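You operate a simulated robot arm through the tools that you are given. There is no shell and no other tool. Be economical: measure what you need, move in short steps, check, and stop when the job is done.

Carry out the task below with a simulated robot arm. There is one attempt and no reset: what you move stays moved.

Task
Drain the washer and lift out its basket.
Fine: dial to 0 first; open the yellow drain lever till the water is gone, then shut it; lid and basket end on the clear bench.
Where things are to end (x, y in the base frame): washer lid within 60 mm of [240, -250]; wash basket within 60 mm of [350, -130].

The check looks at the end state, three seconds after you hand in, the way a careful person would. Anything else that was tipped, shoved, dropped, spilled or broken makes it a failure. A push-on lid holds only when it is set on centred and level and pressed home; a screw cap is set on level and turned clockwise until tight.

Robot
A 6-joint arm with a two-finger parallel gripper, fixed in place. Base frame: the origin is at the foot of the arm, x ahead of it, y to its left, z up; the work surface is at about z = 0. Lengths are in mm, angles in rad, forces in N, time in s.
With the tool pointing down near the work surface it reaches from about 140 to 580 mm from the base axis. Its first joint turns from -1.152 to 1.152 rad. Payload 2.1 kg.
The TCP is the grasp point between the finger pads, 30 mm short of the fingertips. In the tool frame z runs along the fingers and y along their closing line. Largest opening 94 mm; finger width 28, thickness 10; the body of the gripper, 50 by 96 mm, starts 55 mm behind the TCP.
Orientation is that of the tool frame in the base frame, as [roll, pitch, yaw] about the fixed x, y, z axes, in that order (R = Rz(yaw) Ry(pitch) Rx(roll)). With the fingers straight down and closing along the base's y, the tool's x points along the base's -x, its y along +y and its z along -z.

Tools
- The arm moves only by the tool jog_arm. Its argument "series" is a list of rows, each a list of 3 entries, a list of its own where there are three numbers: the shift along the tool's x, y, z in mm, then the turn, a rotation vector about the tool's x, y, z in rad, then the opening in per cent of the stroke, from 0 (shut) to 100 (fully open). In form: [[[dx, dy, dz], [wx, wy, wz], jaw], ...]. A call has 1 to 12 rows; each row is the pose to reach, as a shift and turn from the pose commanded when the call began, along the tool's axes at that moment. Each row takes 0.2 s and may step no farther than 50 mm and 0.15 rad from the row before; otherwise, or with a gripper value out of range, the whole call is refused. A pose out of reach is approached as far as the arm can. The call stops where the force on the tool passes 80 N (or 10 N more than at its start, if that is more) or the arm is blocked; 0.2 s more then pass. The fingers move at their own pace (about 72 mm/s each) and stop on an object; they squeeze with about 42 N. The grip force told is the motor's: it shows also when the fingers shut on nothing. Time passes only in rows, and 0.2 s behind the last, so rows that repeat a pose let the fingers close. The reply holds the time, the measured pose of the TCP, the force on the tool along the base axes, the opening and the grip force, in the units named above and with some noise, with the torque about the TCP (base axes, N m) and any sound that the robot's microphone picked up.
- Cameras (640 x 400 px; columns grow to the right, rows downward): "scene" is fixed at [71.3, -392.4, 481.8]; the picture's right is [0.56, -0.83, 0.00], its down [-0.51, -0.34, -0.79] and it looks along [0.66, 0.44, -0.61] (base axes); focal length 214 px, centre (320, 200). "wrist" rides on the gripper at [76, 14, -102] in the tool frame; the picture's right is [-0.18, 0.98, 0.00], its down [-0.75, -0.14, -0.64] and it looks along [-0.63, -0.12, 0.77] (tool axes); focal length 243 px, centre (320, 200). There is no depth. A picture from a camera that has moved, and an enlarged one, comes with that camera's place and axes in the base frame and with its lens.
- capture(camera): a new picture of that camera. The clock stands still meanwhile.
- zoom(camera, box): a new picture of the part [left, top, right, bottom] of that camera's present view, enlarged. The clock stands still meanwhile.
- job_done(): hands the job in; it is judged then, once.

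Go step by step. Nothing tells you positions but the pictures and the camera data: compare them with the known pose of the tool, close in by small moves and look again before you grip or let go. The budget is 120 turns and 68 pictures, counting those below and the enlarged ones. Unless the task says otherwise, let go and move clear before handing in, and close with one line.

The tools are called after "Call:" by a JSON object that holds its "fn" and its "kwargs". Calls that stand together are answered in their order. jog_arm: Moves the arm, as the interface text tells. Its arguments: {"type":"object","properties":{"series":{"type":"array","items":{"type":"array"}}},"required":["series"]} The other tools are called the same way: capture (camera) takes a picture; zoom (camera, box) takes an enlarged picture of a part of a camera's view; job_done () hands the job in.

At the start:

```text
clock: 0.0
position: [324.5, -18.0, 414.5]
ee_rot: [-3.139, -0.001, 3.141]
force: [1.0, 0.4, 0.7]
torque: [0.0, -0.02, 0.03]
gripper_width: 94.0
grip_force: 0.0
```

scene: 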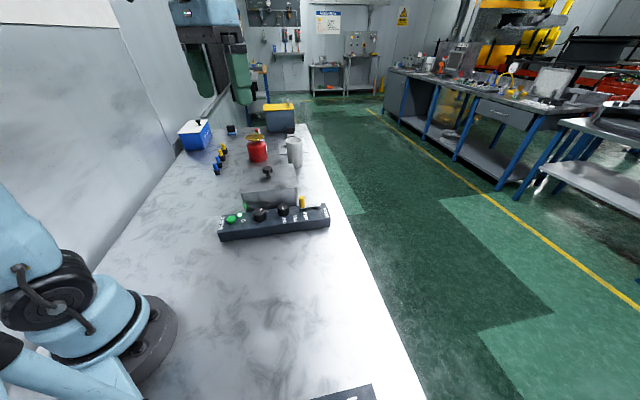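
wrist: 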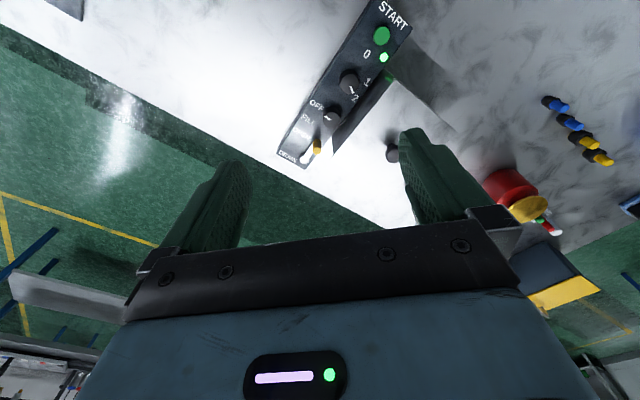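

I see a control panel with a green start button, two knobs and a yellow lever, with a lid (knob) behind it. I'll zoom in to measure.

Call:
{"fn": "zoom", "kwargs": {"camera": "scene", "box": [200, 150, 350, 250]}}

Call:
{"fn": "zoom", "kwargs": {"camera": "wrist", "box": [260, 0, 460, 170]}}

Call:
{"fn": "zoom", "kwargs": {"camera": "scene", "box": [160, 90, 330, 200]}}

```text
4.00 times, centred on (275, 200) of scene
camera zoom: at [71.3, -392.4, 481.8], right [0.56, -0.83, 0.0], down [-0.51, -0.34, -0.79], along [0.66, 0.44, -0.61], focal length 858 px, centre (500, 200)
```

zoom: 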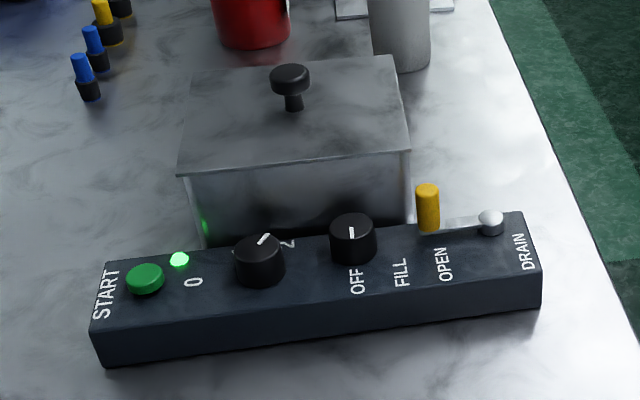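

```text
2.35 times, centred on (360, 85) of wrist
camera zoom: at [247.2, -3.6, 518.4], right [0.18, 0.98, 0.0], down [0.75, -0.14, 0.64], along [0.63, -0.12, -0.77], focal length 571 px, centre (226, 471)
```

zoom: 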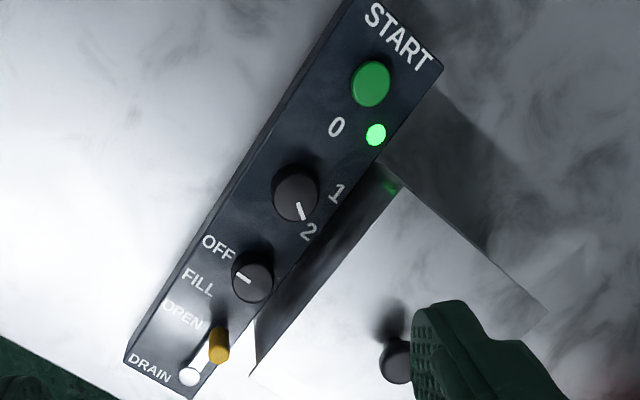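

```text
3.64 times, centred on (245, 145) of scene
camera zoom: at [71.3, -392.4, 481.8], right [0.56, -0.83, 0.0], down [-0.51, -0.34, -0.79], along [0.66, 0.44, -0.61], focal length 780 px, centre (593, 400)
```

zoom: 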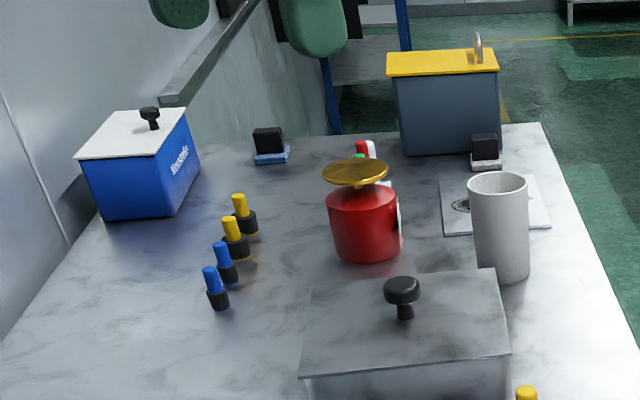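

Knobs, lever and lid knob are triangulated: dial near (371, 22, 65), lever grip near (477, -55, 83) with its pivot near (511, -89), and lid knob near (481, 84, 136). I'll move above the dial for a closer look.

Call:
{"fn": "jog_arm", "kwargs": {"series": [[[-8, 7, 40], [0, 0, 0], 100], [[-16, 14, 80], [0, 0, 0], 80], [[-24, 21, 120], [0, 0, 0], 60], [[-32, 28, 160], [0, 0, 0], 60], [[-40, 35, 200], [0, 0, 0], 60], [[-46.5, 40.5, 224], [0, 0, 0], 60], [[-46.5, 40.5, 224], [0, 0, 0], 60]]}}

Call:
{"fn": "capture", "kwargs": {"camera": "wrist"}}

```text
clock: 1.6
position: [372.2, 23.7, 189.5]
ee_rot: [-3.14, 0.0, -3.141]
force: [-0.1, 0.2, 0.1]
torque: [-0.01, -0.02, -0.02]
gripper_width: 56.4
grip_force: 0.0
```

```text
62 pictures are left
camera wrist: at [294.7, 37.0, 293.8], right [0.18, 0.98, 0.0], down [0.75, -0.14, 0.64], along [0.63, -0.12, -0.77], focal length 243 px, centre (320, 200)
```

wrist: 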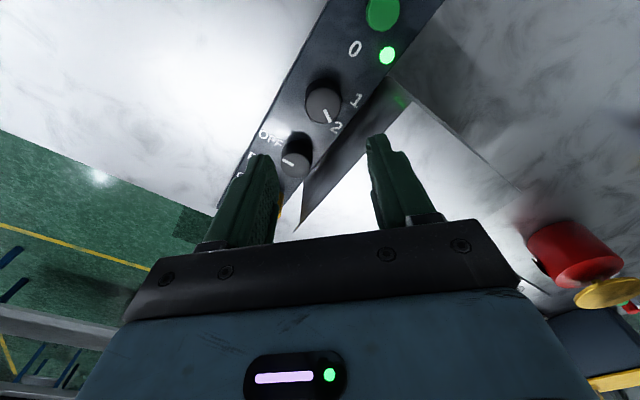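

Call:
{"fn": "zoom", "kwargs": {"camera": "wrist", "box": [220, 20, 420, 200]}}

```text
2.22 times, centred on (320, 110) of wrist
camera zoom: at [294.7, 37.0, 293.8], right [0.18, 0.98, 0.0], down [0.75, -0.14, 0.64], along [0.63, -0.12, -0.77], focal length 539 px, centre (320, 400)
```

zoom: 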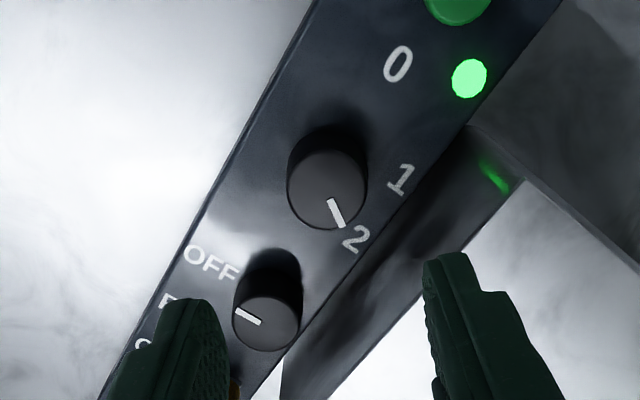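

The dial points at 2, around 12-18°, and 0 is at about 135°, so it needs about 2.1 rad counter-clockwise. I'll pre-rotate the gripper the other way, then descend.

Call:
{"fn": "jog_arm", "kwargs": {"series": [[[0, 1.5, 0], [0, 0, 0.15], 60], [[0, 1.5, 0], [0, 0, 0.3], 60], [[0, 1.5, 0], [0, 0, 0.45], 60], [[0, 1.5, 10], [0, 0, 0.6], 60], [[0, 1.5, 20], [0, 0, 0.75], 60], [[0, 1.5, 30], [0, 0, 0.9], 60], [[0, 1.5, 50], [0, 0, 1.05], 60], [[0, 1.5, 70], [0, 0, 1.05], 60], [[0, 1.5, 70], [0, 0, 1.05], 60]]}}

Call:
{"fn": "capture", "kwargs": {"camera": "wrist"}}

Call:
{"fn": "zoom", "kwargs": {"camera": "scene", "box": [200, 150, 350, 250]}}

```text
clock: 3.6
position: [371.0, 21.2, 120.8]
ee_rot: [-3.141, 0.002, 2.09]
force: [-0.7, 0.0, -0.2]
torque: [0.02, 0.01, -0.02]
gripper_width: 56.3
grip_force: 0.0
```

```text
60 pictures are left
camera wrist: at [344.5, 95.4, 224.2], right [0.94, 0.33, 0.0], down [0.25, -0.72, 0.64], along [0.21, -0.61, -0.77], focal length 243 px, centre (320, 200)
```

wrist: 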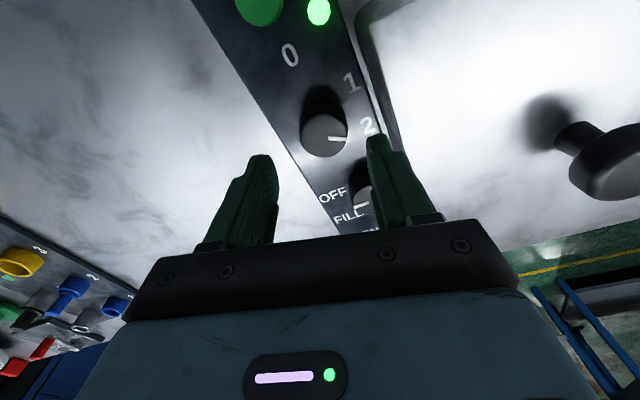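

```text
4.00 times, centred on (275, 200) of scene
camera zoom: at [71.3, -392.4, 481.8], right [0.56, -0.83, 0.0], down [-0.51, -0.34, -0.79], along [0.66, 0.44, -0.61], focal length 858 px, centre (500, 200)
```

zoom: 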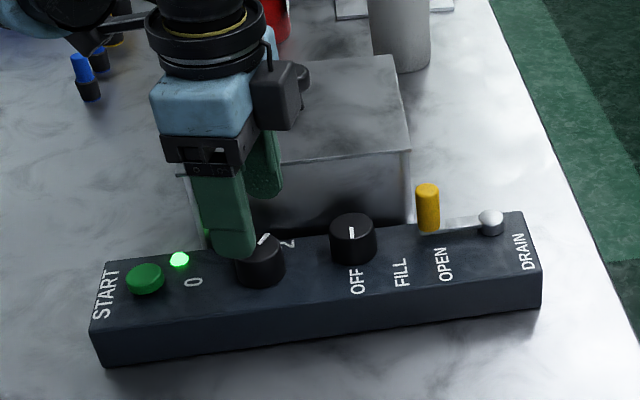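

The dial lines up between the fingers at about (372, 23). Descending around it.

Call:
{"fn": "jog_arm", "kwargs": {"series": [[[0, 0, 20], [0, 0, 0], 60], [[0, 0, 35], [0, 0, 0], 60], [[0, 0, 41], [0, 0, 0], 60], [[0, 0, 41], [0, 0, 0], 60]]}}

Call:
{"fn": "capture", "kwargs": {"camera": "wrist"}}

```text
clock: 4.6
position: [369.9, 23.3, 79.6]
ee_rot: [3.14, 0.003, 2.091]
force: [0.2, 0.3, -1.0]
torque: [-0.01, 0.02, -0.04]
gripper_width: 56.6
grip_force: 0.0
```

```text
58 pictures are left
camera wrist: at [344.9, 96.6, 182.7], right [0.94, 0.33, 0.0], down [0.25, -0.72, 0.64], along [0.21, -0.61, -0.77], focal length 243 px, centre (320, 200)
```

wrist: 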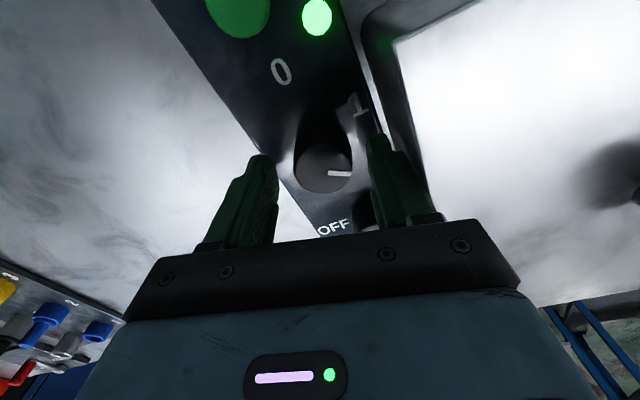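

Centred on the dial; closing.

Call:
{"fn": "jog_arm", "kwargs": {"series": [[[0, 0, 0], [0, 0, 0], 45], [[0, 0, 0], [0, 0, 0], 35], [[0, 0, 0], [0, 0, 0], 25], [[0, 0, 0], [0, 0, 0], 25]]}}

```text
clock: 5.6
position: [372.8, 24.9, 79.6]
ee_rot: [3.136, -0.001, 2.094]
force: [19.2, 15.0, -6.2]
torque: [0.55, -0.25, -0.04]
gripper_width: 34.2
grip_force: 45.2
```

The dial is gripped at 34 mm with a small side load. I'll shift 2 mm to relieve that, then turn counter-clockwise in part.

Call:
{"fn": "jog_arm", "kwargs": {"series": [[[0, 2, 0], [0, 0, 0], 25], [[0, 2, 0], [0, 0, -0.1], 25], [[0, 2, 0], [0, 0, -0.22], 25], [[0, 2, 0], [0, 0, -0.35], 25], [[0, 2, 0], [0, 0, -0.5], 25]]}}

```text
clock: 6.8
position: [372.4, 24.7, 79.8]
ee_rot: [3.139, 0.001, 2.596]
force: [11.6, 15.8, -26.9]
torque: [0.24, -0.39, -0.02]
gripper_width: 34.3
grip_force: 45.5
```

Call:
{"fn": "zoom", "kwargs": {"camera": "wrist", "box": [220, 60, 420, 240]}}

```text
2.22 times, centred on (320, 150) of wrist
camera zoom: at [314.3, 76.5, 183.4], right [0.67, 0.74, 0.0], down [0.57, -0.51, 0.64], along [0.48, -0.43, -0.77], focal length 539 px, centre (320, 311)
```

zoom: 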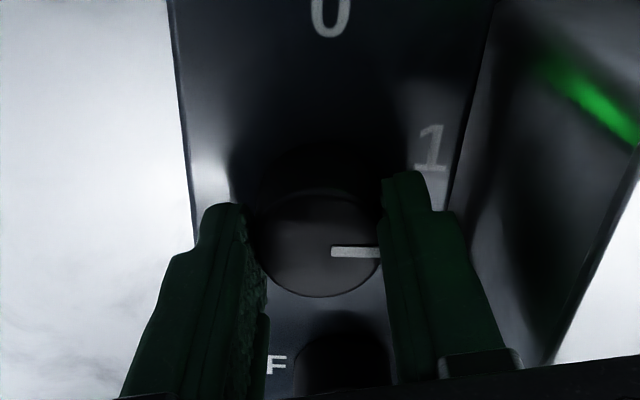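

The dial turns with the gripper. Continuing toward 0.

Call:
{"fn": "jog_arm", "kwargs": {"series": [[[0, 0, 0], [0, 0, -0.15], 25], [[0, 0, 0], [0, 0, -0.3], 25], [[0, 0, 0], [0, 0, -0.45], 25], [[0, 0, 0], [0, 0, -0.6], 25], [[0, 0, 0], [0, 0, -0.75], 25], [[0, 0, 0], [0, 0, -0.9], 25], [[0, 0, 0], [0, 0, -1.05], 25], [[0, 0, 0], [0, 0, -1.2], 25], [[0, 0, 0], [0, 0, -1.35], 25], [[0, 0, 0], [0, 0, -1.5], 25]]}}

Call:
{"fn": "zoom", "kwargs": {"camera": "wrist", "box": [220, 60, 420, 240]}}

```text
clock: 9.0
position: [371.8, 27.0, 80.4]
ee_rot: [-3.141, 0.004, -2.19]
force: [10.0, 17.4, 28.1]
torque: [0.84, -0.38, 0.02]
gripper_width: 34.2
grip_force: 45.2
```

```text
2.22 times, centred on (320, 150) of wrist
camera zoom: at [315.9, -28.5, 183.6], right [-0.69, 0.72, 0.0], down [0.55, 0.53, 0.64], along [0.46, 0.45, -0.76], focal length 539 px, centre (320, 311)
```

zoom: 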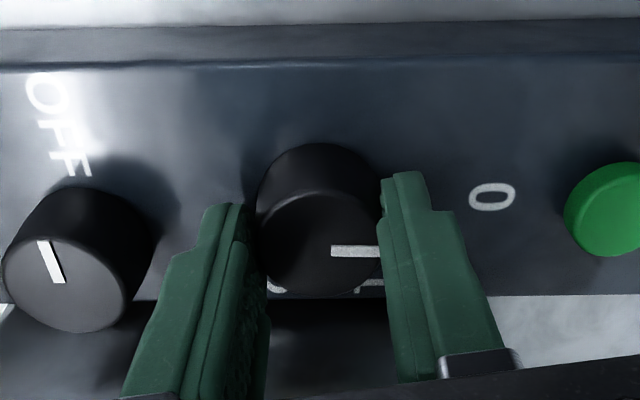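

The pointer is a few degrees short of 0. Adding a small turn, then releasing.

Call:
{"fn": "jog_arm", "kwargs": {"series": [[[0, 0, 0], [0, 0, -0.05], 25], [[0, 0, 0], [0, 0, -0.09], 25], [[0, 0, 0], [0, 0, -0.09], 25], [[0, 0, 0], [0, 0, -0.09], 45], [[0, 0, 0], [0, 0, -0.09], 60], [[0, 0, -15], [0, 0, -0.09], 60], [[0, 0, -50], [0, 0, -0.09], 60], [[0, 0, -80], [0, 0, -0.09], 60]]}}

Call:
{"fn": "zoom", "kwargs": {"camera": "wrist", "box": [220, 20, 420, 200]}}

Call:
{"fn": "zoom", "kwargs": {"camera": "scene", "box": [200, 150, 350, 250]}}

```text
clock: 10.8
position: [371.9, 24.1, 161.3]
ee_rot: [-3.139, -0.001, -2.102]
force: [-0.5, 0.0, 1.2]
torque: [0.0, 0.0, -0.02]
gripper_width: 56.3
grip_force: 0.0
```

```text
2.22 times, centred on (320, 110) of wrist
camera zoom: at [320.8, -33.9, 264.7], right [-0.75, 0.66, 0.0], down [0.5, 0.58, 0.64], along [0.42, 0.48, -0.77], focal length 539 px, centre (320, 400)
```

zoom: 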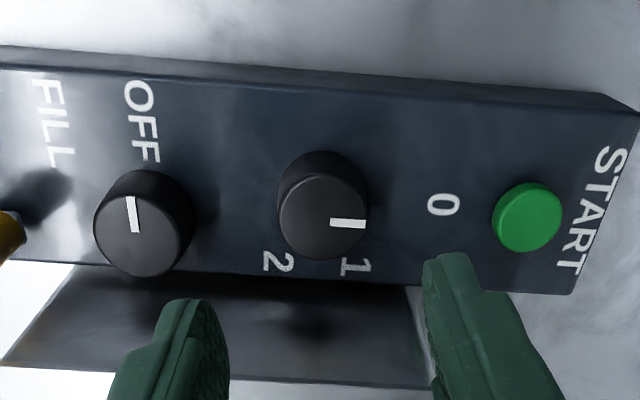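

```text
4.00 times, centred on (275, 200) of scene
camera zoom: at [71.2, -392.4, 481.8], right [0.56, -0.83, 0.0], down [-0.51, -0.34, -0.79], along [0.66, 0.44, -0.61], focal length 858 px, centre (500, 200)
```

zoom: 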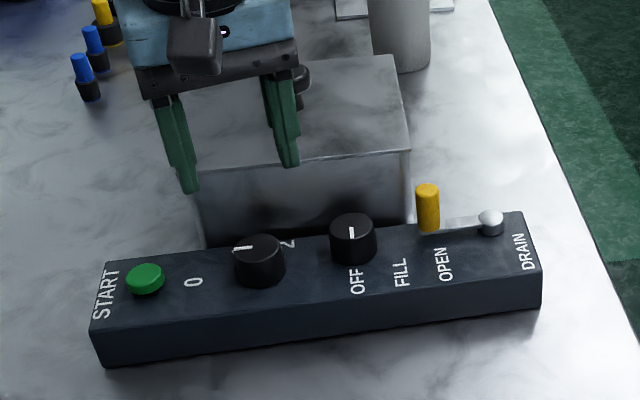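

The start LED has gone out and the pointer is on 0. Next I move above the yellow lever grip at about (477, -55).

Call:
{"fn": "jog_arm", "kwargs": {"series": [[[5, -40, 0], [0, 0, 0], 60], [[10, -80, 0], [0, 0, 0], 50], [[16, -120, 10], [0, 0, 0], 40], [[16, -130.5, 30], [0, 0, 0], 40], [[16, -130.5, 30], [0, 0, 0], 40]]}}

Call:
{"fn": "capture", "kwargs": {"camera": "wrist"}}

Call:
{"fn": "zoom", "kwargs": {"camera": "scene", "box": [240, 120, 390, 220]}}

```text
clock: 12.0
position: [478.8, -57.3, 130.3]
ee_rot: [-3.139, 0.001, -2.102]
force: [0.0, -0.3, -0.2]
torque: [0.0, -0.02, -0.01]
gripper_width: 37.5
grip_force: 0.1
```

```text
53 pictures are left
camera wrist: at [426.4, -116.1, 233.8], right [-0.75, 0.66, 0.0], down [0.5, 0.58, 0.64], along [0.42, 0.48, -0.77], focal length 243 px, centre (320, 200)
```

wrist: 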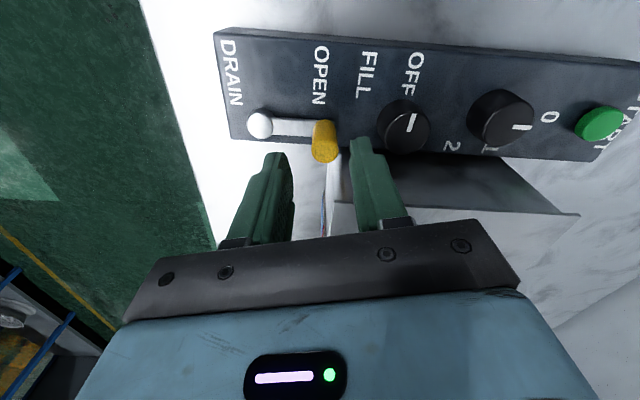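

```text
4.00 times, centred on (315, 170) of scene
camera zoom: at [71.3, -392.4, 481.8], right [0.56, -0.83, 0.0], down [-0.51, -0.34, -0.79], along [0.66, 0.44, -0.61], focal length 858 px, centre (340, 320)
```

zoom: 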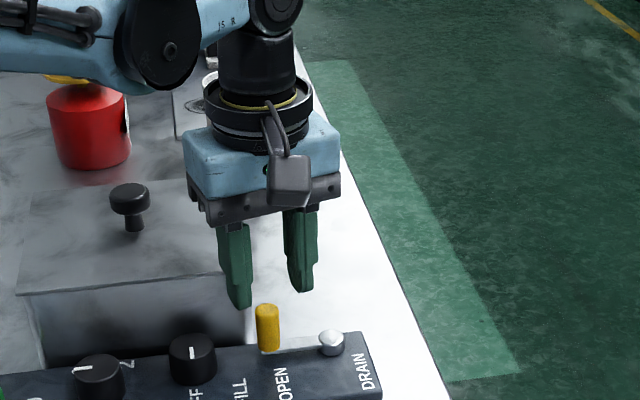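

The grip is lined up at about (477, -54). Descending and grasping it.

Call:
{"fn": "jog_arm", "kwargs": {"series": [[[-1.5, 0, 20], [0, 0, 0], 40], [[-1.5, 0, 38], [0, 0, 0], 40], [[-1.5, 0, 38], [0, 0, 0], 40]]}}

Call:
{"fn": "capture", "kwargs": {"camera": "wrist"}}

```text
clock: 12.8
position: [478.6, -56.2, 90.7]
ee_rot: [-3.139, 0.002, -2.101]
force: [0.1, -0.1, 0.9]
torque: [0.0, -0.01, -0.01]
gripper_width: 37.8
grip_force: 0.1
```

```text
51 pictures are left
camera wrist: at [427.2, -114.3, 194.4], right [-0.75, 0.66, 0.0], down [0.5, 0.58, 0.64], along [0.42, 0.48, -0.77], focal length 243 px, centre (320, 200)
```

wrist: 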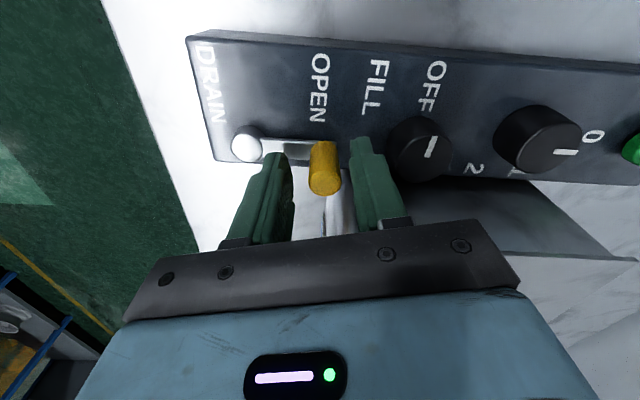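

Call:
{"fn": "jog_arm", "kwargs": {"series": [[[-1.5, 0, 0], [0, 0, 0], 20], [[-1.5, 0, 0], [0, 0, 0], 5], [[-1.5, 0, 0], [0, 0, 0], 5]]}}

```text
clock: 13.6
position: [476.5, -52.9, 91.3]
ee_rot: [3.137, -0.003, -2.101]
force: [-26.1, 8.7, -6.1]
torque: [0.12, -0.1, -0.11]
gripper_width: 17.9
grip_force: 45.0
```

Gripped. Relieving the side load, then starting the arc toward OPEN.

Call:
{"fn": "jog_arm", "kwargs": {"series": [[[0, 2, 0], [0, 0, 0], 5], [[5.8, 3.3, 0], [0, 0, 0], 5], [[11.3, 4.1, 0], [0, 0, 0], 5], [[17, 4.2, 0], [0, 0, 0], 5], [[22.9, 3.9, 0], [0, 0, 0], 5]]}}

Call:
{"fn": "capture", "kwargs": {"camera": "wrist"}}

```text
clock: 14.8
position: [465.7, -69.9, 91.8]
ee_rot: [-3.133, -0.001, -2.103]
force: [23.4, -5.6, -13.2]
torque: [-0.28, 0.21, 0.16]
gripper_width: 18.2
grip_force: 44.7
```

```text
50 pictures are left
camera wrist: at [413.0, -129.7, 195.7], right [-0.75, 0.66, -0.01], down [0.5, 0.58, 0.64], along [0.43, 0.48, -0.77], focal length 243 px, centre (320, 200)
```

wrist: 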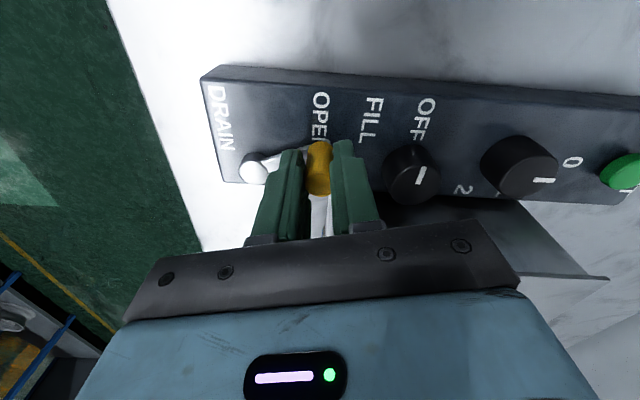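

The lever is following. Continuing the arc on a slightly tighter radius.

Call:
{"fn": "jog_arm", "kwargs": {"series": [[[5.5, -3.5, 0], [0, 0, 0], 5], [[11.5, -5.7, 0], [0, 0, 0], 5], [[16.1, -7.9, 0], [0, 0, 0], 5], [[21.2, -10.9, 0], [0, 0, 0], 5], [[21.2, -10.9, 0], [0, 0, 0], 5]]}}

Call:
{"fn": "zoom", "kwargs": {"camera": "scene", "box": [240, 150, 390, 250]}}

```text
clock: 16.0
position: [460.9, -95.0, 91.4]
ee_rot: [3.135, -0.005, -2.103]
force: [-30.8, 5.4, 8.9]
torque: [0.64, -0.27, 0.45]
gripper_width: 18.0
grip_force: 44.8
```

```text
4.00 times, centred on (315, 200) of scene
camera zoom: at [71.2, -392.4, 481.8], right [0.56, -0.83, 0.0], down [-0.51, -0.34, -0.79], along [0.66, 0.44, -0.61], focal length 858 px, centre (340, 200)
```

zoom: 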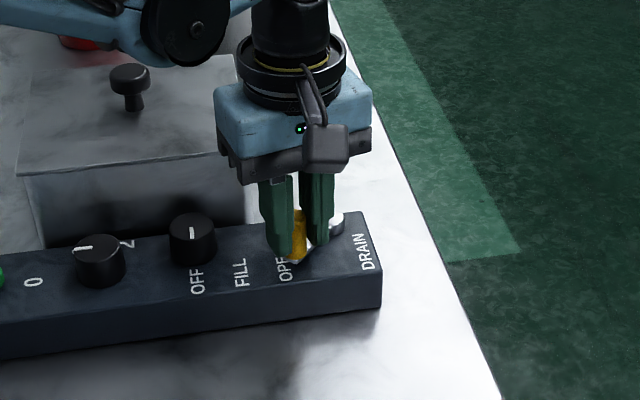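

Call:
{"fn": "jog_arm", "kwargs": {"series": [[[5.8, -2.4, 0], [0, 0, 0], 5], [[10.1, -6.7, 0], [0, 0, 0], 5], [[13.6, -11, 0], [0, 0, 0], 5], [[16.6, -16, 0], [0, 0, 0], 5], [[16.6, -16, 0], [0, 0, 0], 5]]}}

Call:
{"fn": "zoom", "kwargs": {"camera": "scene", "box": [240, 150, 390, 250]}}

```text
clock: 17.1
position: [461.7, -104.5, 90.8]
ee_rot: [3.107, 0.008, -2.091]
force: [-13.0, 10.0, -0.3]
torque: [-0.31, -0.63, 0.12]
gripper_width: 18.2
grip_force: 44.9
stopped in row 5: the force on the tool passed its limit at 82 N (the readings are from after the stop); the commanded pose is now the measured one
```

```text
4.00 times, centred on (315, 200) of scene
camera zoom: at [71.3, -392.5, 481.8], right [0.56, -0.83, 0.0], down [-0.51, -0.34, -0.79], along [0.66, 0.44, -0.61], focal length 858 px, centre (340, 200)
```

zoom: 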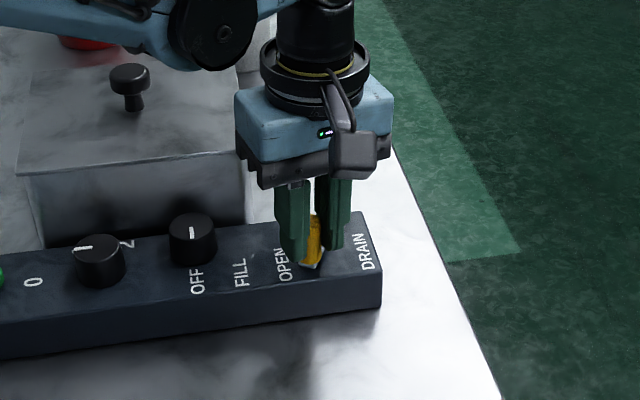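

The lever hit its end stop about 60° from shut, so the drain is open. Holding there and listening.

Call:
{"fn": "jog_arm", "kwargs": {"series": [[[0, 0, 0], [0, 0, 0], 5], [[0, 0, 0], [0, 0, 0], 5], [[0, 0, 0], [0, 0, 0], 5], [[0, 0, 0], [0, 0, 0], 5], [[0, 0, 0], [0, 0, 0], 5], [[0, 0, 0], [0, 0, 0], 5], [[0, 0, 0], [0, 0, 0], 5], [[0, 0, 0], [0, 0, 0], 5], [[0, 0, 0], [0, 0, 0], 5], [[0, 0, 0], [0, 0, 0], 5], [[0, 0, 0], [0, 0, 0], 5], [[0, 0, 0], [0, 0, 0], 5]]}}

Call:
{"fn": "capture", "kwargs": {"camera": "scene"}}

Call:
{"fn": "capture", "kwargs": {"camera": "wrist"}}

```text
clock: 19.7
position: [462.2, -106.2, 90.8]
ee_rot: [3.107, 0.009, -2.093]
force: [-17.9, 24.0, -5.4]
torque: [-0.33, -0.44, 0.16]
gripper_width: 18.3
grip_force: 45.0
```

```text
47 pictures are left
```

scene: 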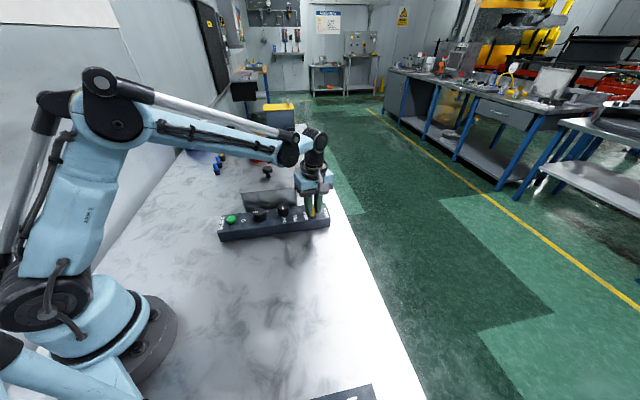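

```text
46 pictures are left
camera wrist: at [414.4, -168.2, 194.5], right [-0.76, 0.65, 0.04], down [0.51, 0.57, 0.64], along [0.4, 0.51, -0.77], focal length 243 px, centre (320, 200)
```

wrist: 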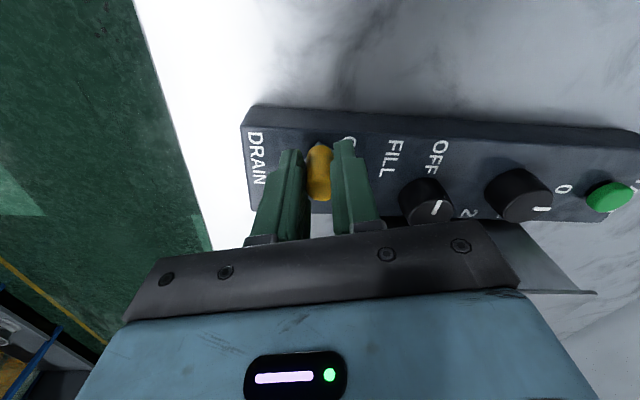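

There's no sound cue, so I'll leave the lever at its stop, release it, and take off the lid to see the water directly.

Call:
{"fn": "jog_arm", "kwargs": {"series": [[[0, 0, 0], [0, 0, 0], 25], [[0, 0, 0], [0, 0, 0], 38], [[0, 0, 0], [0.034, 0.009, 0], 38], [[0, 0, -30], [0.034, 0.009, 0], 38], [[0, 0, -70], [0.034, 0.009, 0], 38], [[0, 0, -110], [0.034, 0.009, 0], 38]]}}

Call:
{"fn": "capture", "kwargs": {"camera": "wrist"}}

Call:
{"fn": "zoom", "kwargs": {"camera": "scene", "box": [210, 130, 360, 240]}}

```text
clock: 21.1
position: [467.4, -109.0, 201.8]
ee_rot: [-3.138, -0.004, -2.093]
force: [0.0, 0.1, 0.3]
torque: [-0.01, 0.02, -0.06]
gripper_width: 35.8
grip_force: 0.0
```

```text
45 pictures are left
camera wrist: at [416.1, -167.3, 305.6], right [-0.76, 0.65, 0.0], down [0.5, 0.59, 0.64], along [0.42, 0.48, -0.77], focal length 243 px, centre (320, 200)
```

wrist: 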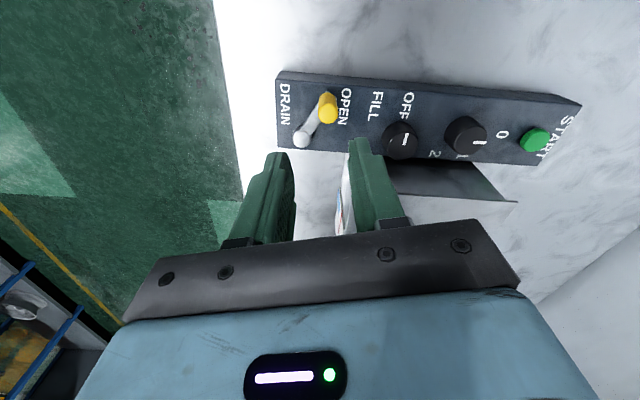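

```text
3.64 times, centred on (285, 185) of scene
camera zoom: at [71.2, -392.4, 481.8], right [0.56, -0.83, 0.0], down [-0.51, -0.34, -0.79], along [0.66, 0.44, -0.61], focal length 780 px, centre (447, 254)
```

zoom: 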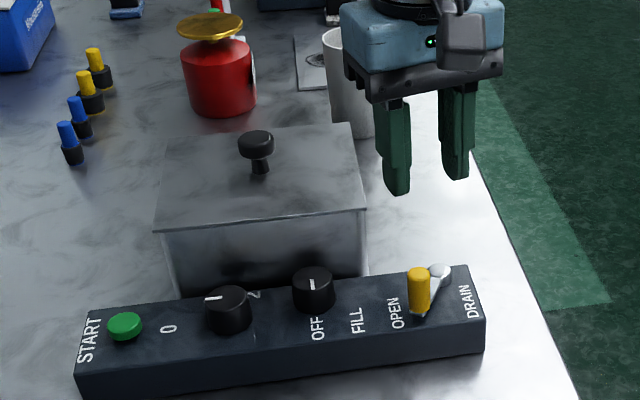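

The lever stays open. Next I go above the lid knob at about (481, 84), turning the gripper back toward neutral.

Call:
{"fn": "jog_arm", "kwargs": {"series": [[[-14.5, 7, 0], [0, 0, 0.14], 55], [[-29, 14, 0], [0, 0, 0.28], 55], [[-43.5, 21, 0], [0, 0, 0.42], 55], [[-58, 28, 0], [0, 0, 0.56], 55], [[-72.5, 35, 0], [0, 0, 0.7], 55], [[-87, 42, 0], [0, 0, 0.84], 55], [[-101.5, 49, 0], [0, 0, 0.98], 55], [[-116, 56, 0], [0, 0, 1.12], 55], [[-130.5, 63, 0], [0, 0, 1.26], 55], [[-145, 70, 0], [0, 0, 1.4], 55], [[-159.5, 77, 0], [0, 0, 1.54], 55], [[-174, 84.5, 0], [0, 0, 1.69], 55]]}}

Call:
{"fn": "capture", "kwargs": {"camera": "wrist"}}

Call:
{"fn": "zoom", "kwargs": {"camera": "scene", "box": [210, 120, 360, 220]}}

```text
clock: 23.7
position: [477.4, 83.4, 199.8]
ee_rot: [-3.139, 0.005, 2.498]
force: [-0.4, -0.2, -0.1]
torque: [-0.04, -0.01, -0.02]
gripper_width: 51.6
grip_force: 0.1
```

```text
43 pictures are left
camera wrist: at [424.9, 140.9, 303.4], right [0.74, 0.68, 0.0], down [0.52, -0.56, 0.65], along [0.44, -0.48, -0.76], focal length 243 px, centre (320, 200)
```

wrist: 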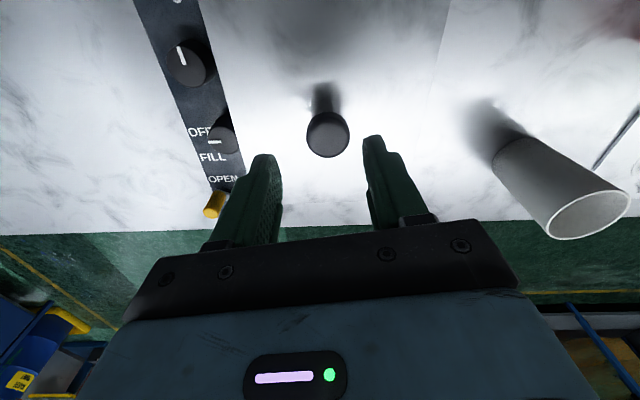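

```text
4.00 times, centred on (285, 170) of scene
camera zoom: at [71.2, -392.4, 481.8], right [0.56, -0.83, 0.0], down [-0.51, -0.34, -0.79], along [0.66, 0.44, -0.61], focal length 858 px, centre (460, 320)
```

zoom: 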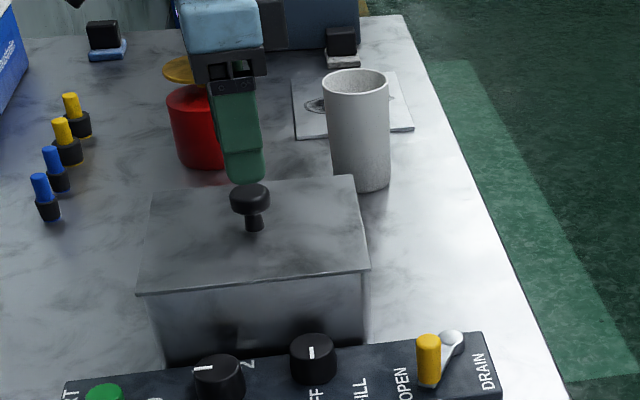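

The knob is nearly centred at about (483, 84). Descending around its head.

Call:
{"fn": "jog_arm", "kwargs": {"series": [[[-1.7, 1.9, 25], [0, 0, 0], 55], [[-1.7, 1.9, 50], [0, 0, 0], 55], [[-1.7, 1.9, 50], [0, 0, 0], 55]]}}

Call:
{"fn": "capture", "kwargs": {"camera": "wrist"}}

Call:
{"fn": "zoom", "kwargs": {"camera": "scene", "box": [210, 120, 360, 220]}}

```text
clock: 24.5
position: [480.0, 83.2, 149.9]
ee_rot: [-3.14, 0.005, 2.499]
force: [0.3, 0.2, 0.3]
torque: [0.01, 0.03, 0.02]
gripper_width: 51.5
grip_force: 0.1
```

```text
41 pictures are left
camera wrist: at [427.0, 141.3, 252.5], right [0.74, 0.68, 0.0], down [0.52, -0.56, 0.65], along [0.44, -0.48, -0.76], focal length 243 px, centre (320, 200)
```

wrist: 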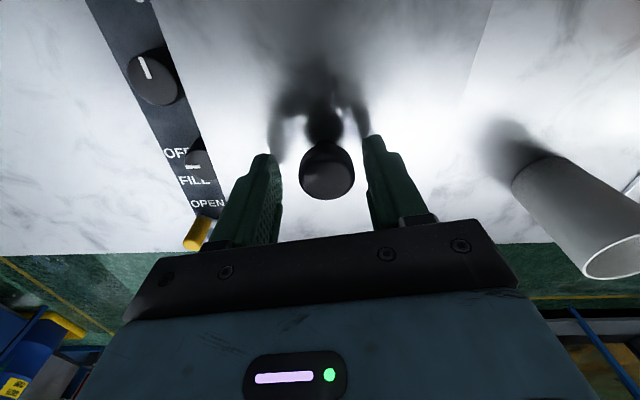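

```text
4.00 times, centred on (285, 170) of scene
camera zoom: at [71.3, -392.4, 481.8], right [0.56, -0.83, 0.0], down [-0.51, -0.34, -0.79], along [0.66, 0.44, -0.61], focal length 858 px, centre (460, 320)
```

zoom: 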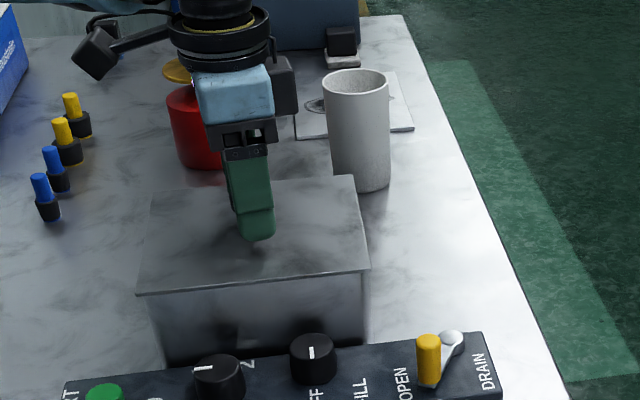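

Call:
{"fn": "jog_arm", "kwargs": {"series": [[[-2.5, 1.5, 5], [0, 0, 0], 55], [[-2.5, 1.5, 5], [0, 0, 0], 40], [[-2.5, 1.5, 5], [0, 0, 0], 20], [[-2.5, 1.5, 5], [0, 0, 0], 20], [[-2.5, 1.5, 5], [0, 0, 0], 20]]}}

```text
clock: 25.7
position: [483.2, 83.8, 144.7]
ee_rot: [-3.14, 0.006, 2.501]
force: [0.5, -0.2, 1.1]
torque: [-0.02, -0.05, 0.01]
gripper_width: 30.9
grip_force: 41.5
```

Gripped the lid knob (31 mm) with no side load. Lifting straight up gently.

Call:
{"fn": "jog_arm", "kwargs": {"series": [[[0, 0, -4], [0, 0, 0], 20], [[0, 0, -10], [0, 0, 0], 20], [[0, 0, -20], [0, 0, 0], 20], [[0, 0, -35], [0, 0, 0], 20], [[0, 0, -60], [0, 0, 0], 20], [[0, 0, -90], [0, 0, 0], 20], [[0, 0, -120], [0, 0, 0], 20]]}}

Call:
{"fn": "capture", "kwargs": {"camera": "wrist"}}

Call:
{"fn": "zoom", "kwargs": {"camera": "scene", "box": [200, 90, 380, 220]}}

```text
clock: 27.3
position: [482.7, 84.2, 264.5]
ee_rot: [-3.14, 0.006, 2.499]
force: [0.7, 0.5, -2.9]
torque: [0.02, -0.02, -0.01]
gripper_width: 30.6
grip_force: 41.4
```

```text
39 pictures are left
camera wrist: at [430.3, 140.9, 367.7], right [0.74, 0.68, 0.0], down [0.52, -0.56, 0.65], along [0.44, -0.48, -0.76], focal length 243 px, centre (320, 200)
```

wrist: 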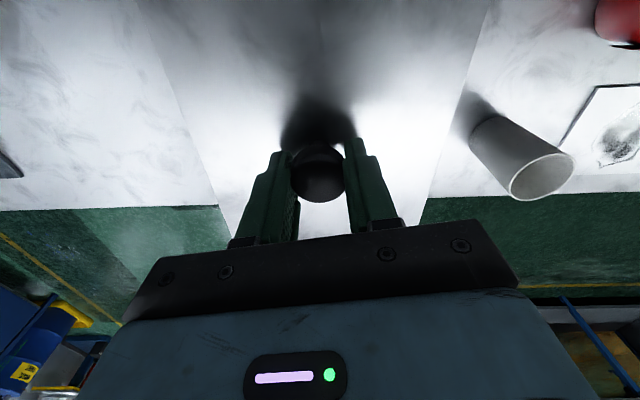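

```text
3.08 times, centred on (290, 155) of scene
camera zoom: at [71.3, -392.4, 481.8], right [0.56, -0.83, 0.0], down [-0.51, -0.34, -0.79], along [0.66, 0.44, -0.61], focal length 660 px, centre (412, 338)
```

zoom: 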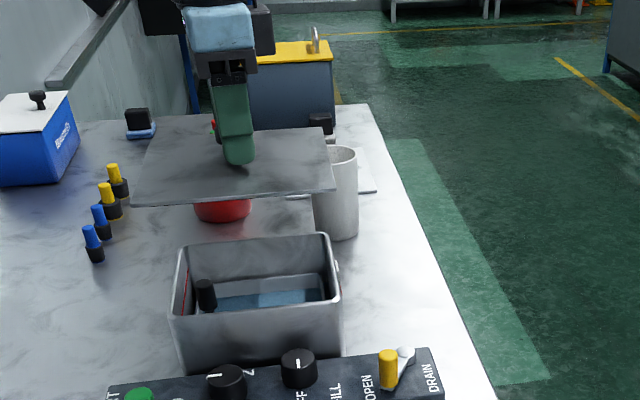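

The lid is off, and water and the basket are visible inside. Carrying the lid at height to about (238, -252).

Call:
{"fn": "jog_arm", "kwargs": {"series": [[[0, -30, 0], [0, 0, 0], 20], [[-1, -70, 0], [0, 0, 0], 20], [[-1.5, -112, 0], [0, 0, 0], 20], [[-2, -154, 0], [0, 0, 0], 20], [[-2.5, -196, 0], [0, 0, 0], 20], [[-3, -238, 0], [0, 0, 0], 20], [[-3.5, -280, 0], [0, 0, 0], 20], [[-4, -322, 0], [0, 0, 0], 20], [[-4.5, -362, 0], [0, 0, 0], 20], [[-4.7, -395, 0], [0, 0, 0], 20], [[-4.7, -415, 0], [0, 0, 0], 20], [[-4.7, -415, 0], [0, 0, 0], 20]]}}

Call:
{"fn": "capture", "kwargs": {"camera": "scene"}}

```text
clock: 29.9
position: [239.2, -251.4, 264.7]
ee_rot: [-3.14, 0.006, 2.501]
force: [0.3, -0.1, -1.9]
torque: [-0.01, 0.01, -0.03]
gripper_width: 30.9
grip_force: 41.6
```

```text
37 pictures are left
```

scene: 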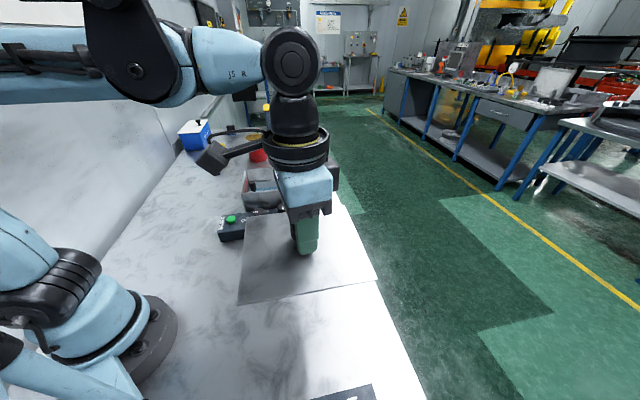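

Lowering the lid toward the bench in stages.

Call:
{"fn": "jog_arm", "kwargs": {"series": [[[0, 0, 40], [0, 0, 0], 20], [[0, 0, 80], [0, 0, 0], 20], [[0, 0, 120], [0, 0, 0], 20], [[0, 0, 155], [0, 0, 0], 20], [[0, 0, 180], [0, 0, 0], 20], [[0, 0, 195], [0, 0, 0], 20], [[0, 0, 195], [0, 0, 0], 20]]}}

Call:
{"fn": "zoom", "kwargs": {"camera": "scene", "box": [200, 200, 420, 400]}}

```text
clock: 31.5
position: [239.1, -252.9, 70.7]
ee_rot: [-3.139, 0.005, 2.501]
force: [-0.3, 0.1, -2.0]
torque: [0.02, 0.03, 0.03]
gripper_width: 30.7
grip_force: 41.9
```

```text
2.00 times, centred on (310, 300) of scene
camera zoom: at [71.3, -392.4, 481.8], right [0.56, -0.83, 0.0], down [-0.51, -0.34, -0.79], along [0.66, 0.44, -0.61], focal length 429 px, centre (340, 0)
```

zoom: 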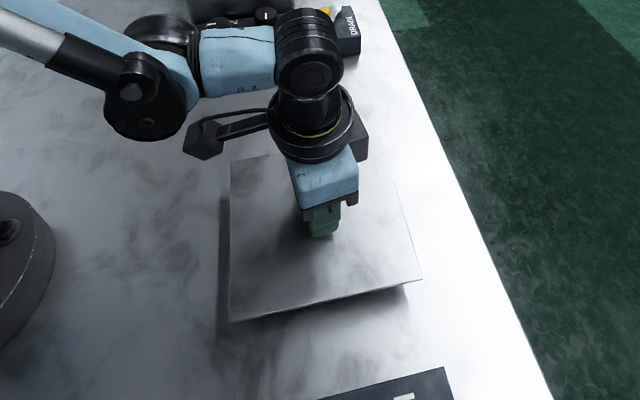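

Call:
{"fn": "jog_arm", "kwargs": {"series": [[[0, 0, 6], [0, 0, 0], 20], [[0, 0, 12], [0, 0, 0], 20], [[0, 0, 16], [0, 0, 0], 20], [[0, 0, 16], [0, 0, 0], 20]]}}

Call:
{"fn": "zoom", "kwargs": {"camera": "scene", "box": [260, 280, 370, 380]}}

```text
clock: 32.5
position: [239.5, -253.6, 55.6]
ee_rot: [-3.14, 0.006, 2.499]
force: [-0.2, -0.1, -2.9]
torque: [-0.03, -0.01, 0.0]
gripper_width: 30.6
grip_force: 42.0
```

```text
4.00 times, centred on (315, 330) of scene
camera zoom: at [71.3, -392.4, 481.8], right [0.56, -0.83, 0.0], down [-0.51, -0.34, -0.79], along [0.66, 0.44, -0.61], focal length 858 px, centre (340, -320)
```

zoom: 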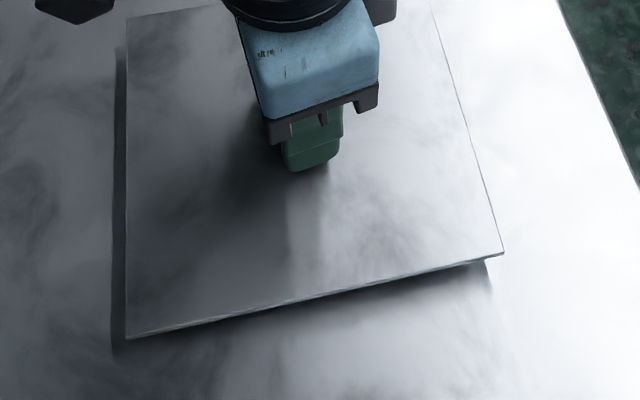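

Call:
{"fn": "jog_arm", "kwargs": {"series": [[[0, 0, 3], [0, 0, 0], 20], [[0, 0, 6], [0, 0, 0], 20], [[0, 0, 8], [0, 0, 0], 20], [[0, 0, 8], [0, 0, 0], 20]]}}

Call:
{"fn": "zoom", "kwargs": {"camera": "scene", "box": [260, 280, 370, 380]}}

```text
clock: 33.5
position: [240.4, -252.8, 46.9]
ee_rot: [-3.139, 0.005, 2.502]
force: [0.7, 0.1, -2.7]
torque: [-0.02, -0.07, 0.01]
gripper_width: 30.8
grip_force: 42.6
```

```text
4.00 times, centred on (315, 330) of scene
camera zoom: at [71.3, -392.4, 481.8], right [0.56, -0.83, 0.0], down [-0.51, -0.34, -0.79], along [0.66, 0.44, -0.61], focal length 858 px, centre (340, -320)
```

zoom: 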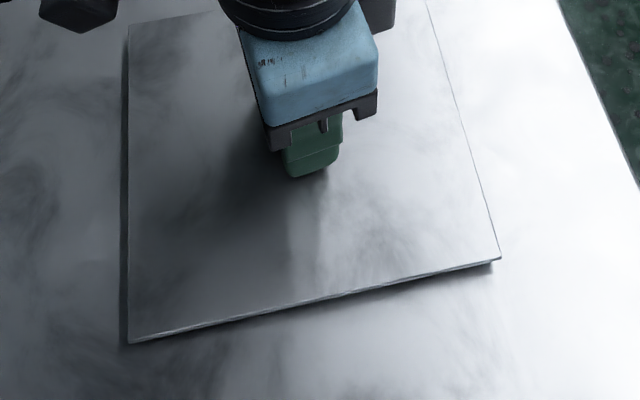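

Call:
{"fn": "jog_arm", "kwargs": {"series": [[[0, 0, 1], [0, 0, 0], 20], [[0, 0, 2], [0, 0, 0], 20], [[0, 0, 3], [0, 0, 0], 20], [[0, 0, 3], [0, 0, 0], 20]]}}

```text
clock: 34.5
position: [239.5, -252.1, 44.7]
ee_rot: [-3.137, 0.002, 2.5]
force: [-3.8, -1.2, 30.7]
torque: [0.05, 0.24, 0.01]
gripper_width: 30.9
grip_force: 42.1
```

The lid touched down. Releasing and rising, then looking into the washer.

Call:
{"fn": "jog_arm", "kwargs": {"series": [[[0, 0, 2], [0, 0, 0], 20], [[0, 0, 2], [0, 0, 0], 35], [[0, 0, 2], [0, 0, 0], 55], [[0, 0, 2], [0, 0, 0], 60], [[0, 0, -20], [0, 0, 0], 60], [[0, 0, -65], [0, 0, 0], 60], [[0, 0, -110], [0, 0, 0], 60], [[0, 0, -155], [0, 0, 0], 60], [[0, 0, -200], [0, 0, 0], 60]]}}

Call:
{"fn": "zoom", "kwargs": {"camera": "scene", "box": [200, 130, 350, 230]}}

```text
clock: 36.5
position: [241.3, -248.9, 242.2]
ee_rot: [-3.14, 0.004, 2.498]
force: [-0.1, -0.4, -0.7]
torque: [0.01, 0.01, 0.01]
gripper_width: 56.3
grip_force: 0.0
```

```text
4.00 times, centred on (275, 180) of scene
camera zoom: at [71.2, -392.4, 481.8], right [0.56, -0.83, 0.0], down [-0.51, -0.34, -0.79], along [0.66, 0.44, -0.61], focal length 858 px, centre (500, 280)
```

zoom: 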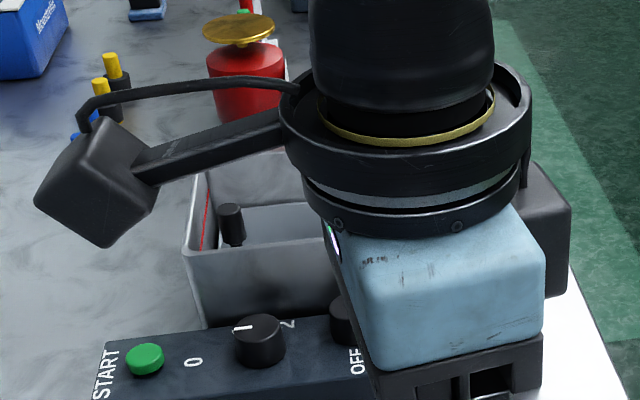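

Call:
{"fn": "jog_arm", "kwargs": {"series": [[[0, 30, -20], [0, 0, 0], 60], [[2, 70, -40], [0, 0, 0], 60], [[3, 112, -50], [0, 0, 0], 60], [[4, 154, -50], [0, 0, 0], 60], [[5, 196, -50], [0, 0, 0], 60], [[6, 238, -50], [0, 0, 0], 60], [[8, 280, -50], [0, 0, 0], 60], [[10, 322, -50], [0, 0, 0], 60], [[12, 362, -50], [0, 0, 0], 60], [[13, 402, -50], [0, 0, 0], 60], [[13, 402, -50], [0, 0, 0], 60]]}}

Call:
{"fn": "capture", "kwargs": {"camera": "wrist"}}

Call:
{"fn": "zoom", "kwargs": {"camera": "scene", "box": [200, 130, 350, 230]}}

```text
clock: 38.9
position: [471.0, 80.6, 293.0]
ee_rot: [-3.14, 0.005, 2.498]
force: [-0.9, 0.0, 0.2]
torque: [-0.03, -0.06, 0.01]
gripper_width: 56.3
grip_force: 0.0
```

```text
32 pictures are left
camera wrist: at [417.4, 137.6, 396.9], right [0.74, 0.68, 0.0], down [0.52, -0.56, 0.65], along [0.44, -0.48, -0.76], focal length 243 px, centre (320, 200)
```

wrist: 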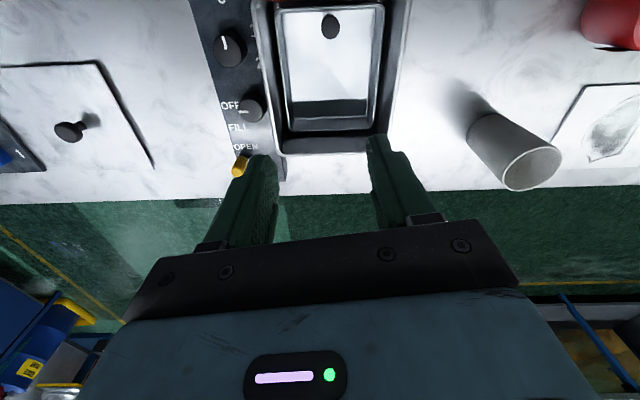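

```text
4.00 times, centred on (275, 180) of scene
camera zoom: at [71.3, -392.4, 481.8], right [0.56, -0.83, 0.0], down [-0.51, -0.34, -0.79], along [0.66, 0.44, -0.61], focal length 858 px, centre (500, 280)
```

zoom: 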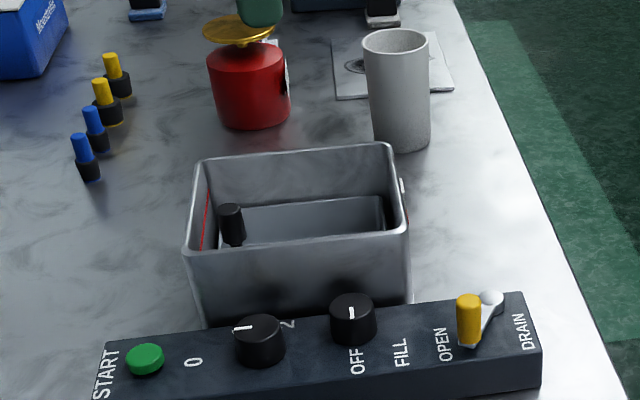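

The water has dropped. I'll shift the wrist view over the tub to see inside and locate the basket's black handle.

Call:
{"fn": "jog_arm", "kwargs": {"series": [[[40, 0, 0], [0, 0, 0], 60], [[75, 0, 0], [0, 0, 0], 60], [[75, 0, 0], [0, 0, 0], 60]]}}

Call:
{"fn": "zoom", "kwargs": {"camera": "wrist", "box": [220, 40, 420, 200]}}

```text
clock: 39.7
position: [409.7, 123.9, 293.9]
ee_rot: [-3.138, 0.006, 2.501]
force: [-0.5, -0.1, -0.6]
torque: [0.01, -0.03, 0.0]
gripper_width: 56.2
grip_force: 0.0
```

```text
2.50 times, centred on (320, 120) of wrist
camera zoom: at [356.7, 180.7, 396.8], right [0.74, 0.68, 0.0], down [0.52, -0.56, 0.65], along [0.44, -0.48, -0.76], focal length 606 px, centre (320, 400)
```

zoom: 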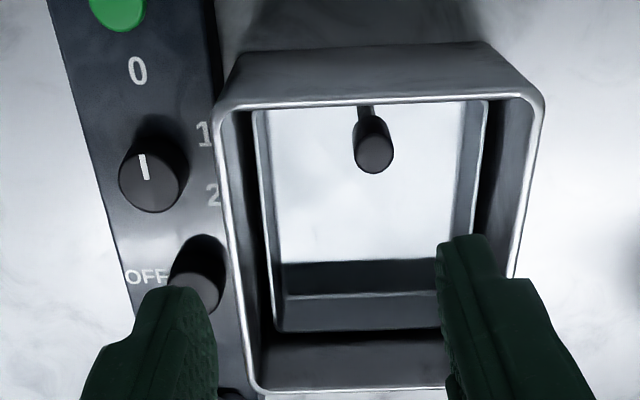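

The basket handle top is near (444, 124, 96), at the basket's START end. Checking the water level after a wait.

Call:
{"fn": "jog_arm", "kwargs": {"series": [[[75, 0, -40], [0, 0, 0], 60], [[75, 0, -40], [0, 0, 0], 60], [[75, 0, -40], [0, 0, 0], 60], [[75, 0, -40], [0, 0, 0], 60], [[75, 0, -40], [0, 0, 0], 60], [[75, 0, -40], [0, 0, 0], 60], [[75, 0, -40], [0, 0, 0], 60], [[75, 0, -40], [0, 0, 0], 60]]}}

Call:
{"fn": "zoom", "kwargs": {"camera": "scene", "box": [230, 150, 320, 210]}}

Call:
{"fn": "capture", "kwargs": {"camera": "wrist"}}

```text
refused: row 1 steps farther than a row can; nothing moved
```

```text
6.67 times, centred on (275, 180) of scene
camera zoom: at [71.2, -392.4, 481.8], right [0.56, -0.83, 0.0], down [-0.51, -0.34, -0.79], along [0.66, 0.44, -0.61], focal length 1430 px, centre (620, 333)
```

zoom: 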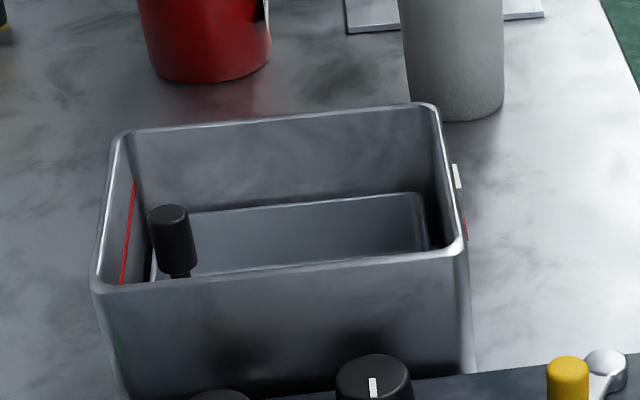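

```text
28 pictures are left
camera wrist: at [356.7, 180.7, 396.8], right [0.74, 0.68, 0.0], down [0.52, -0.56, 0.65], along [0.44, -0.48, -0.76], focal length 243 px, centre (320, 200)
```

wrist: 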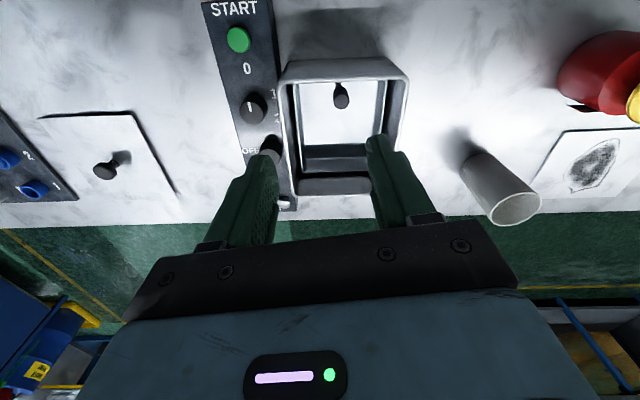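

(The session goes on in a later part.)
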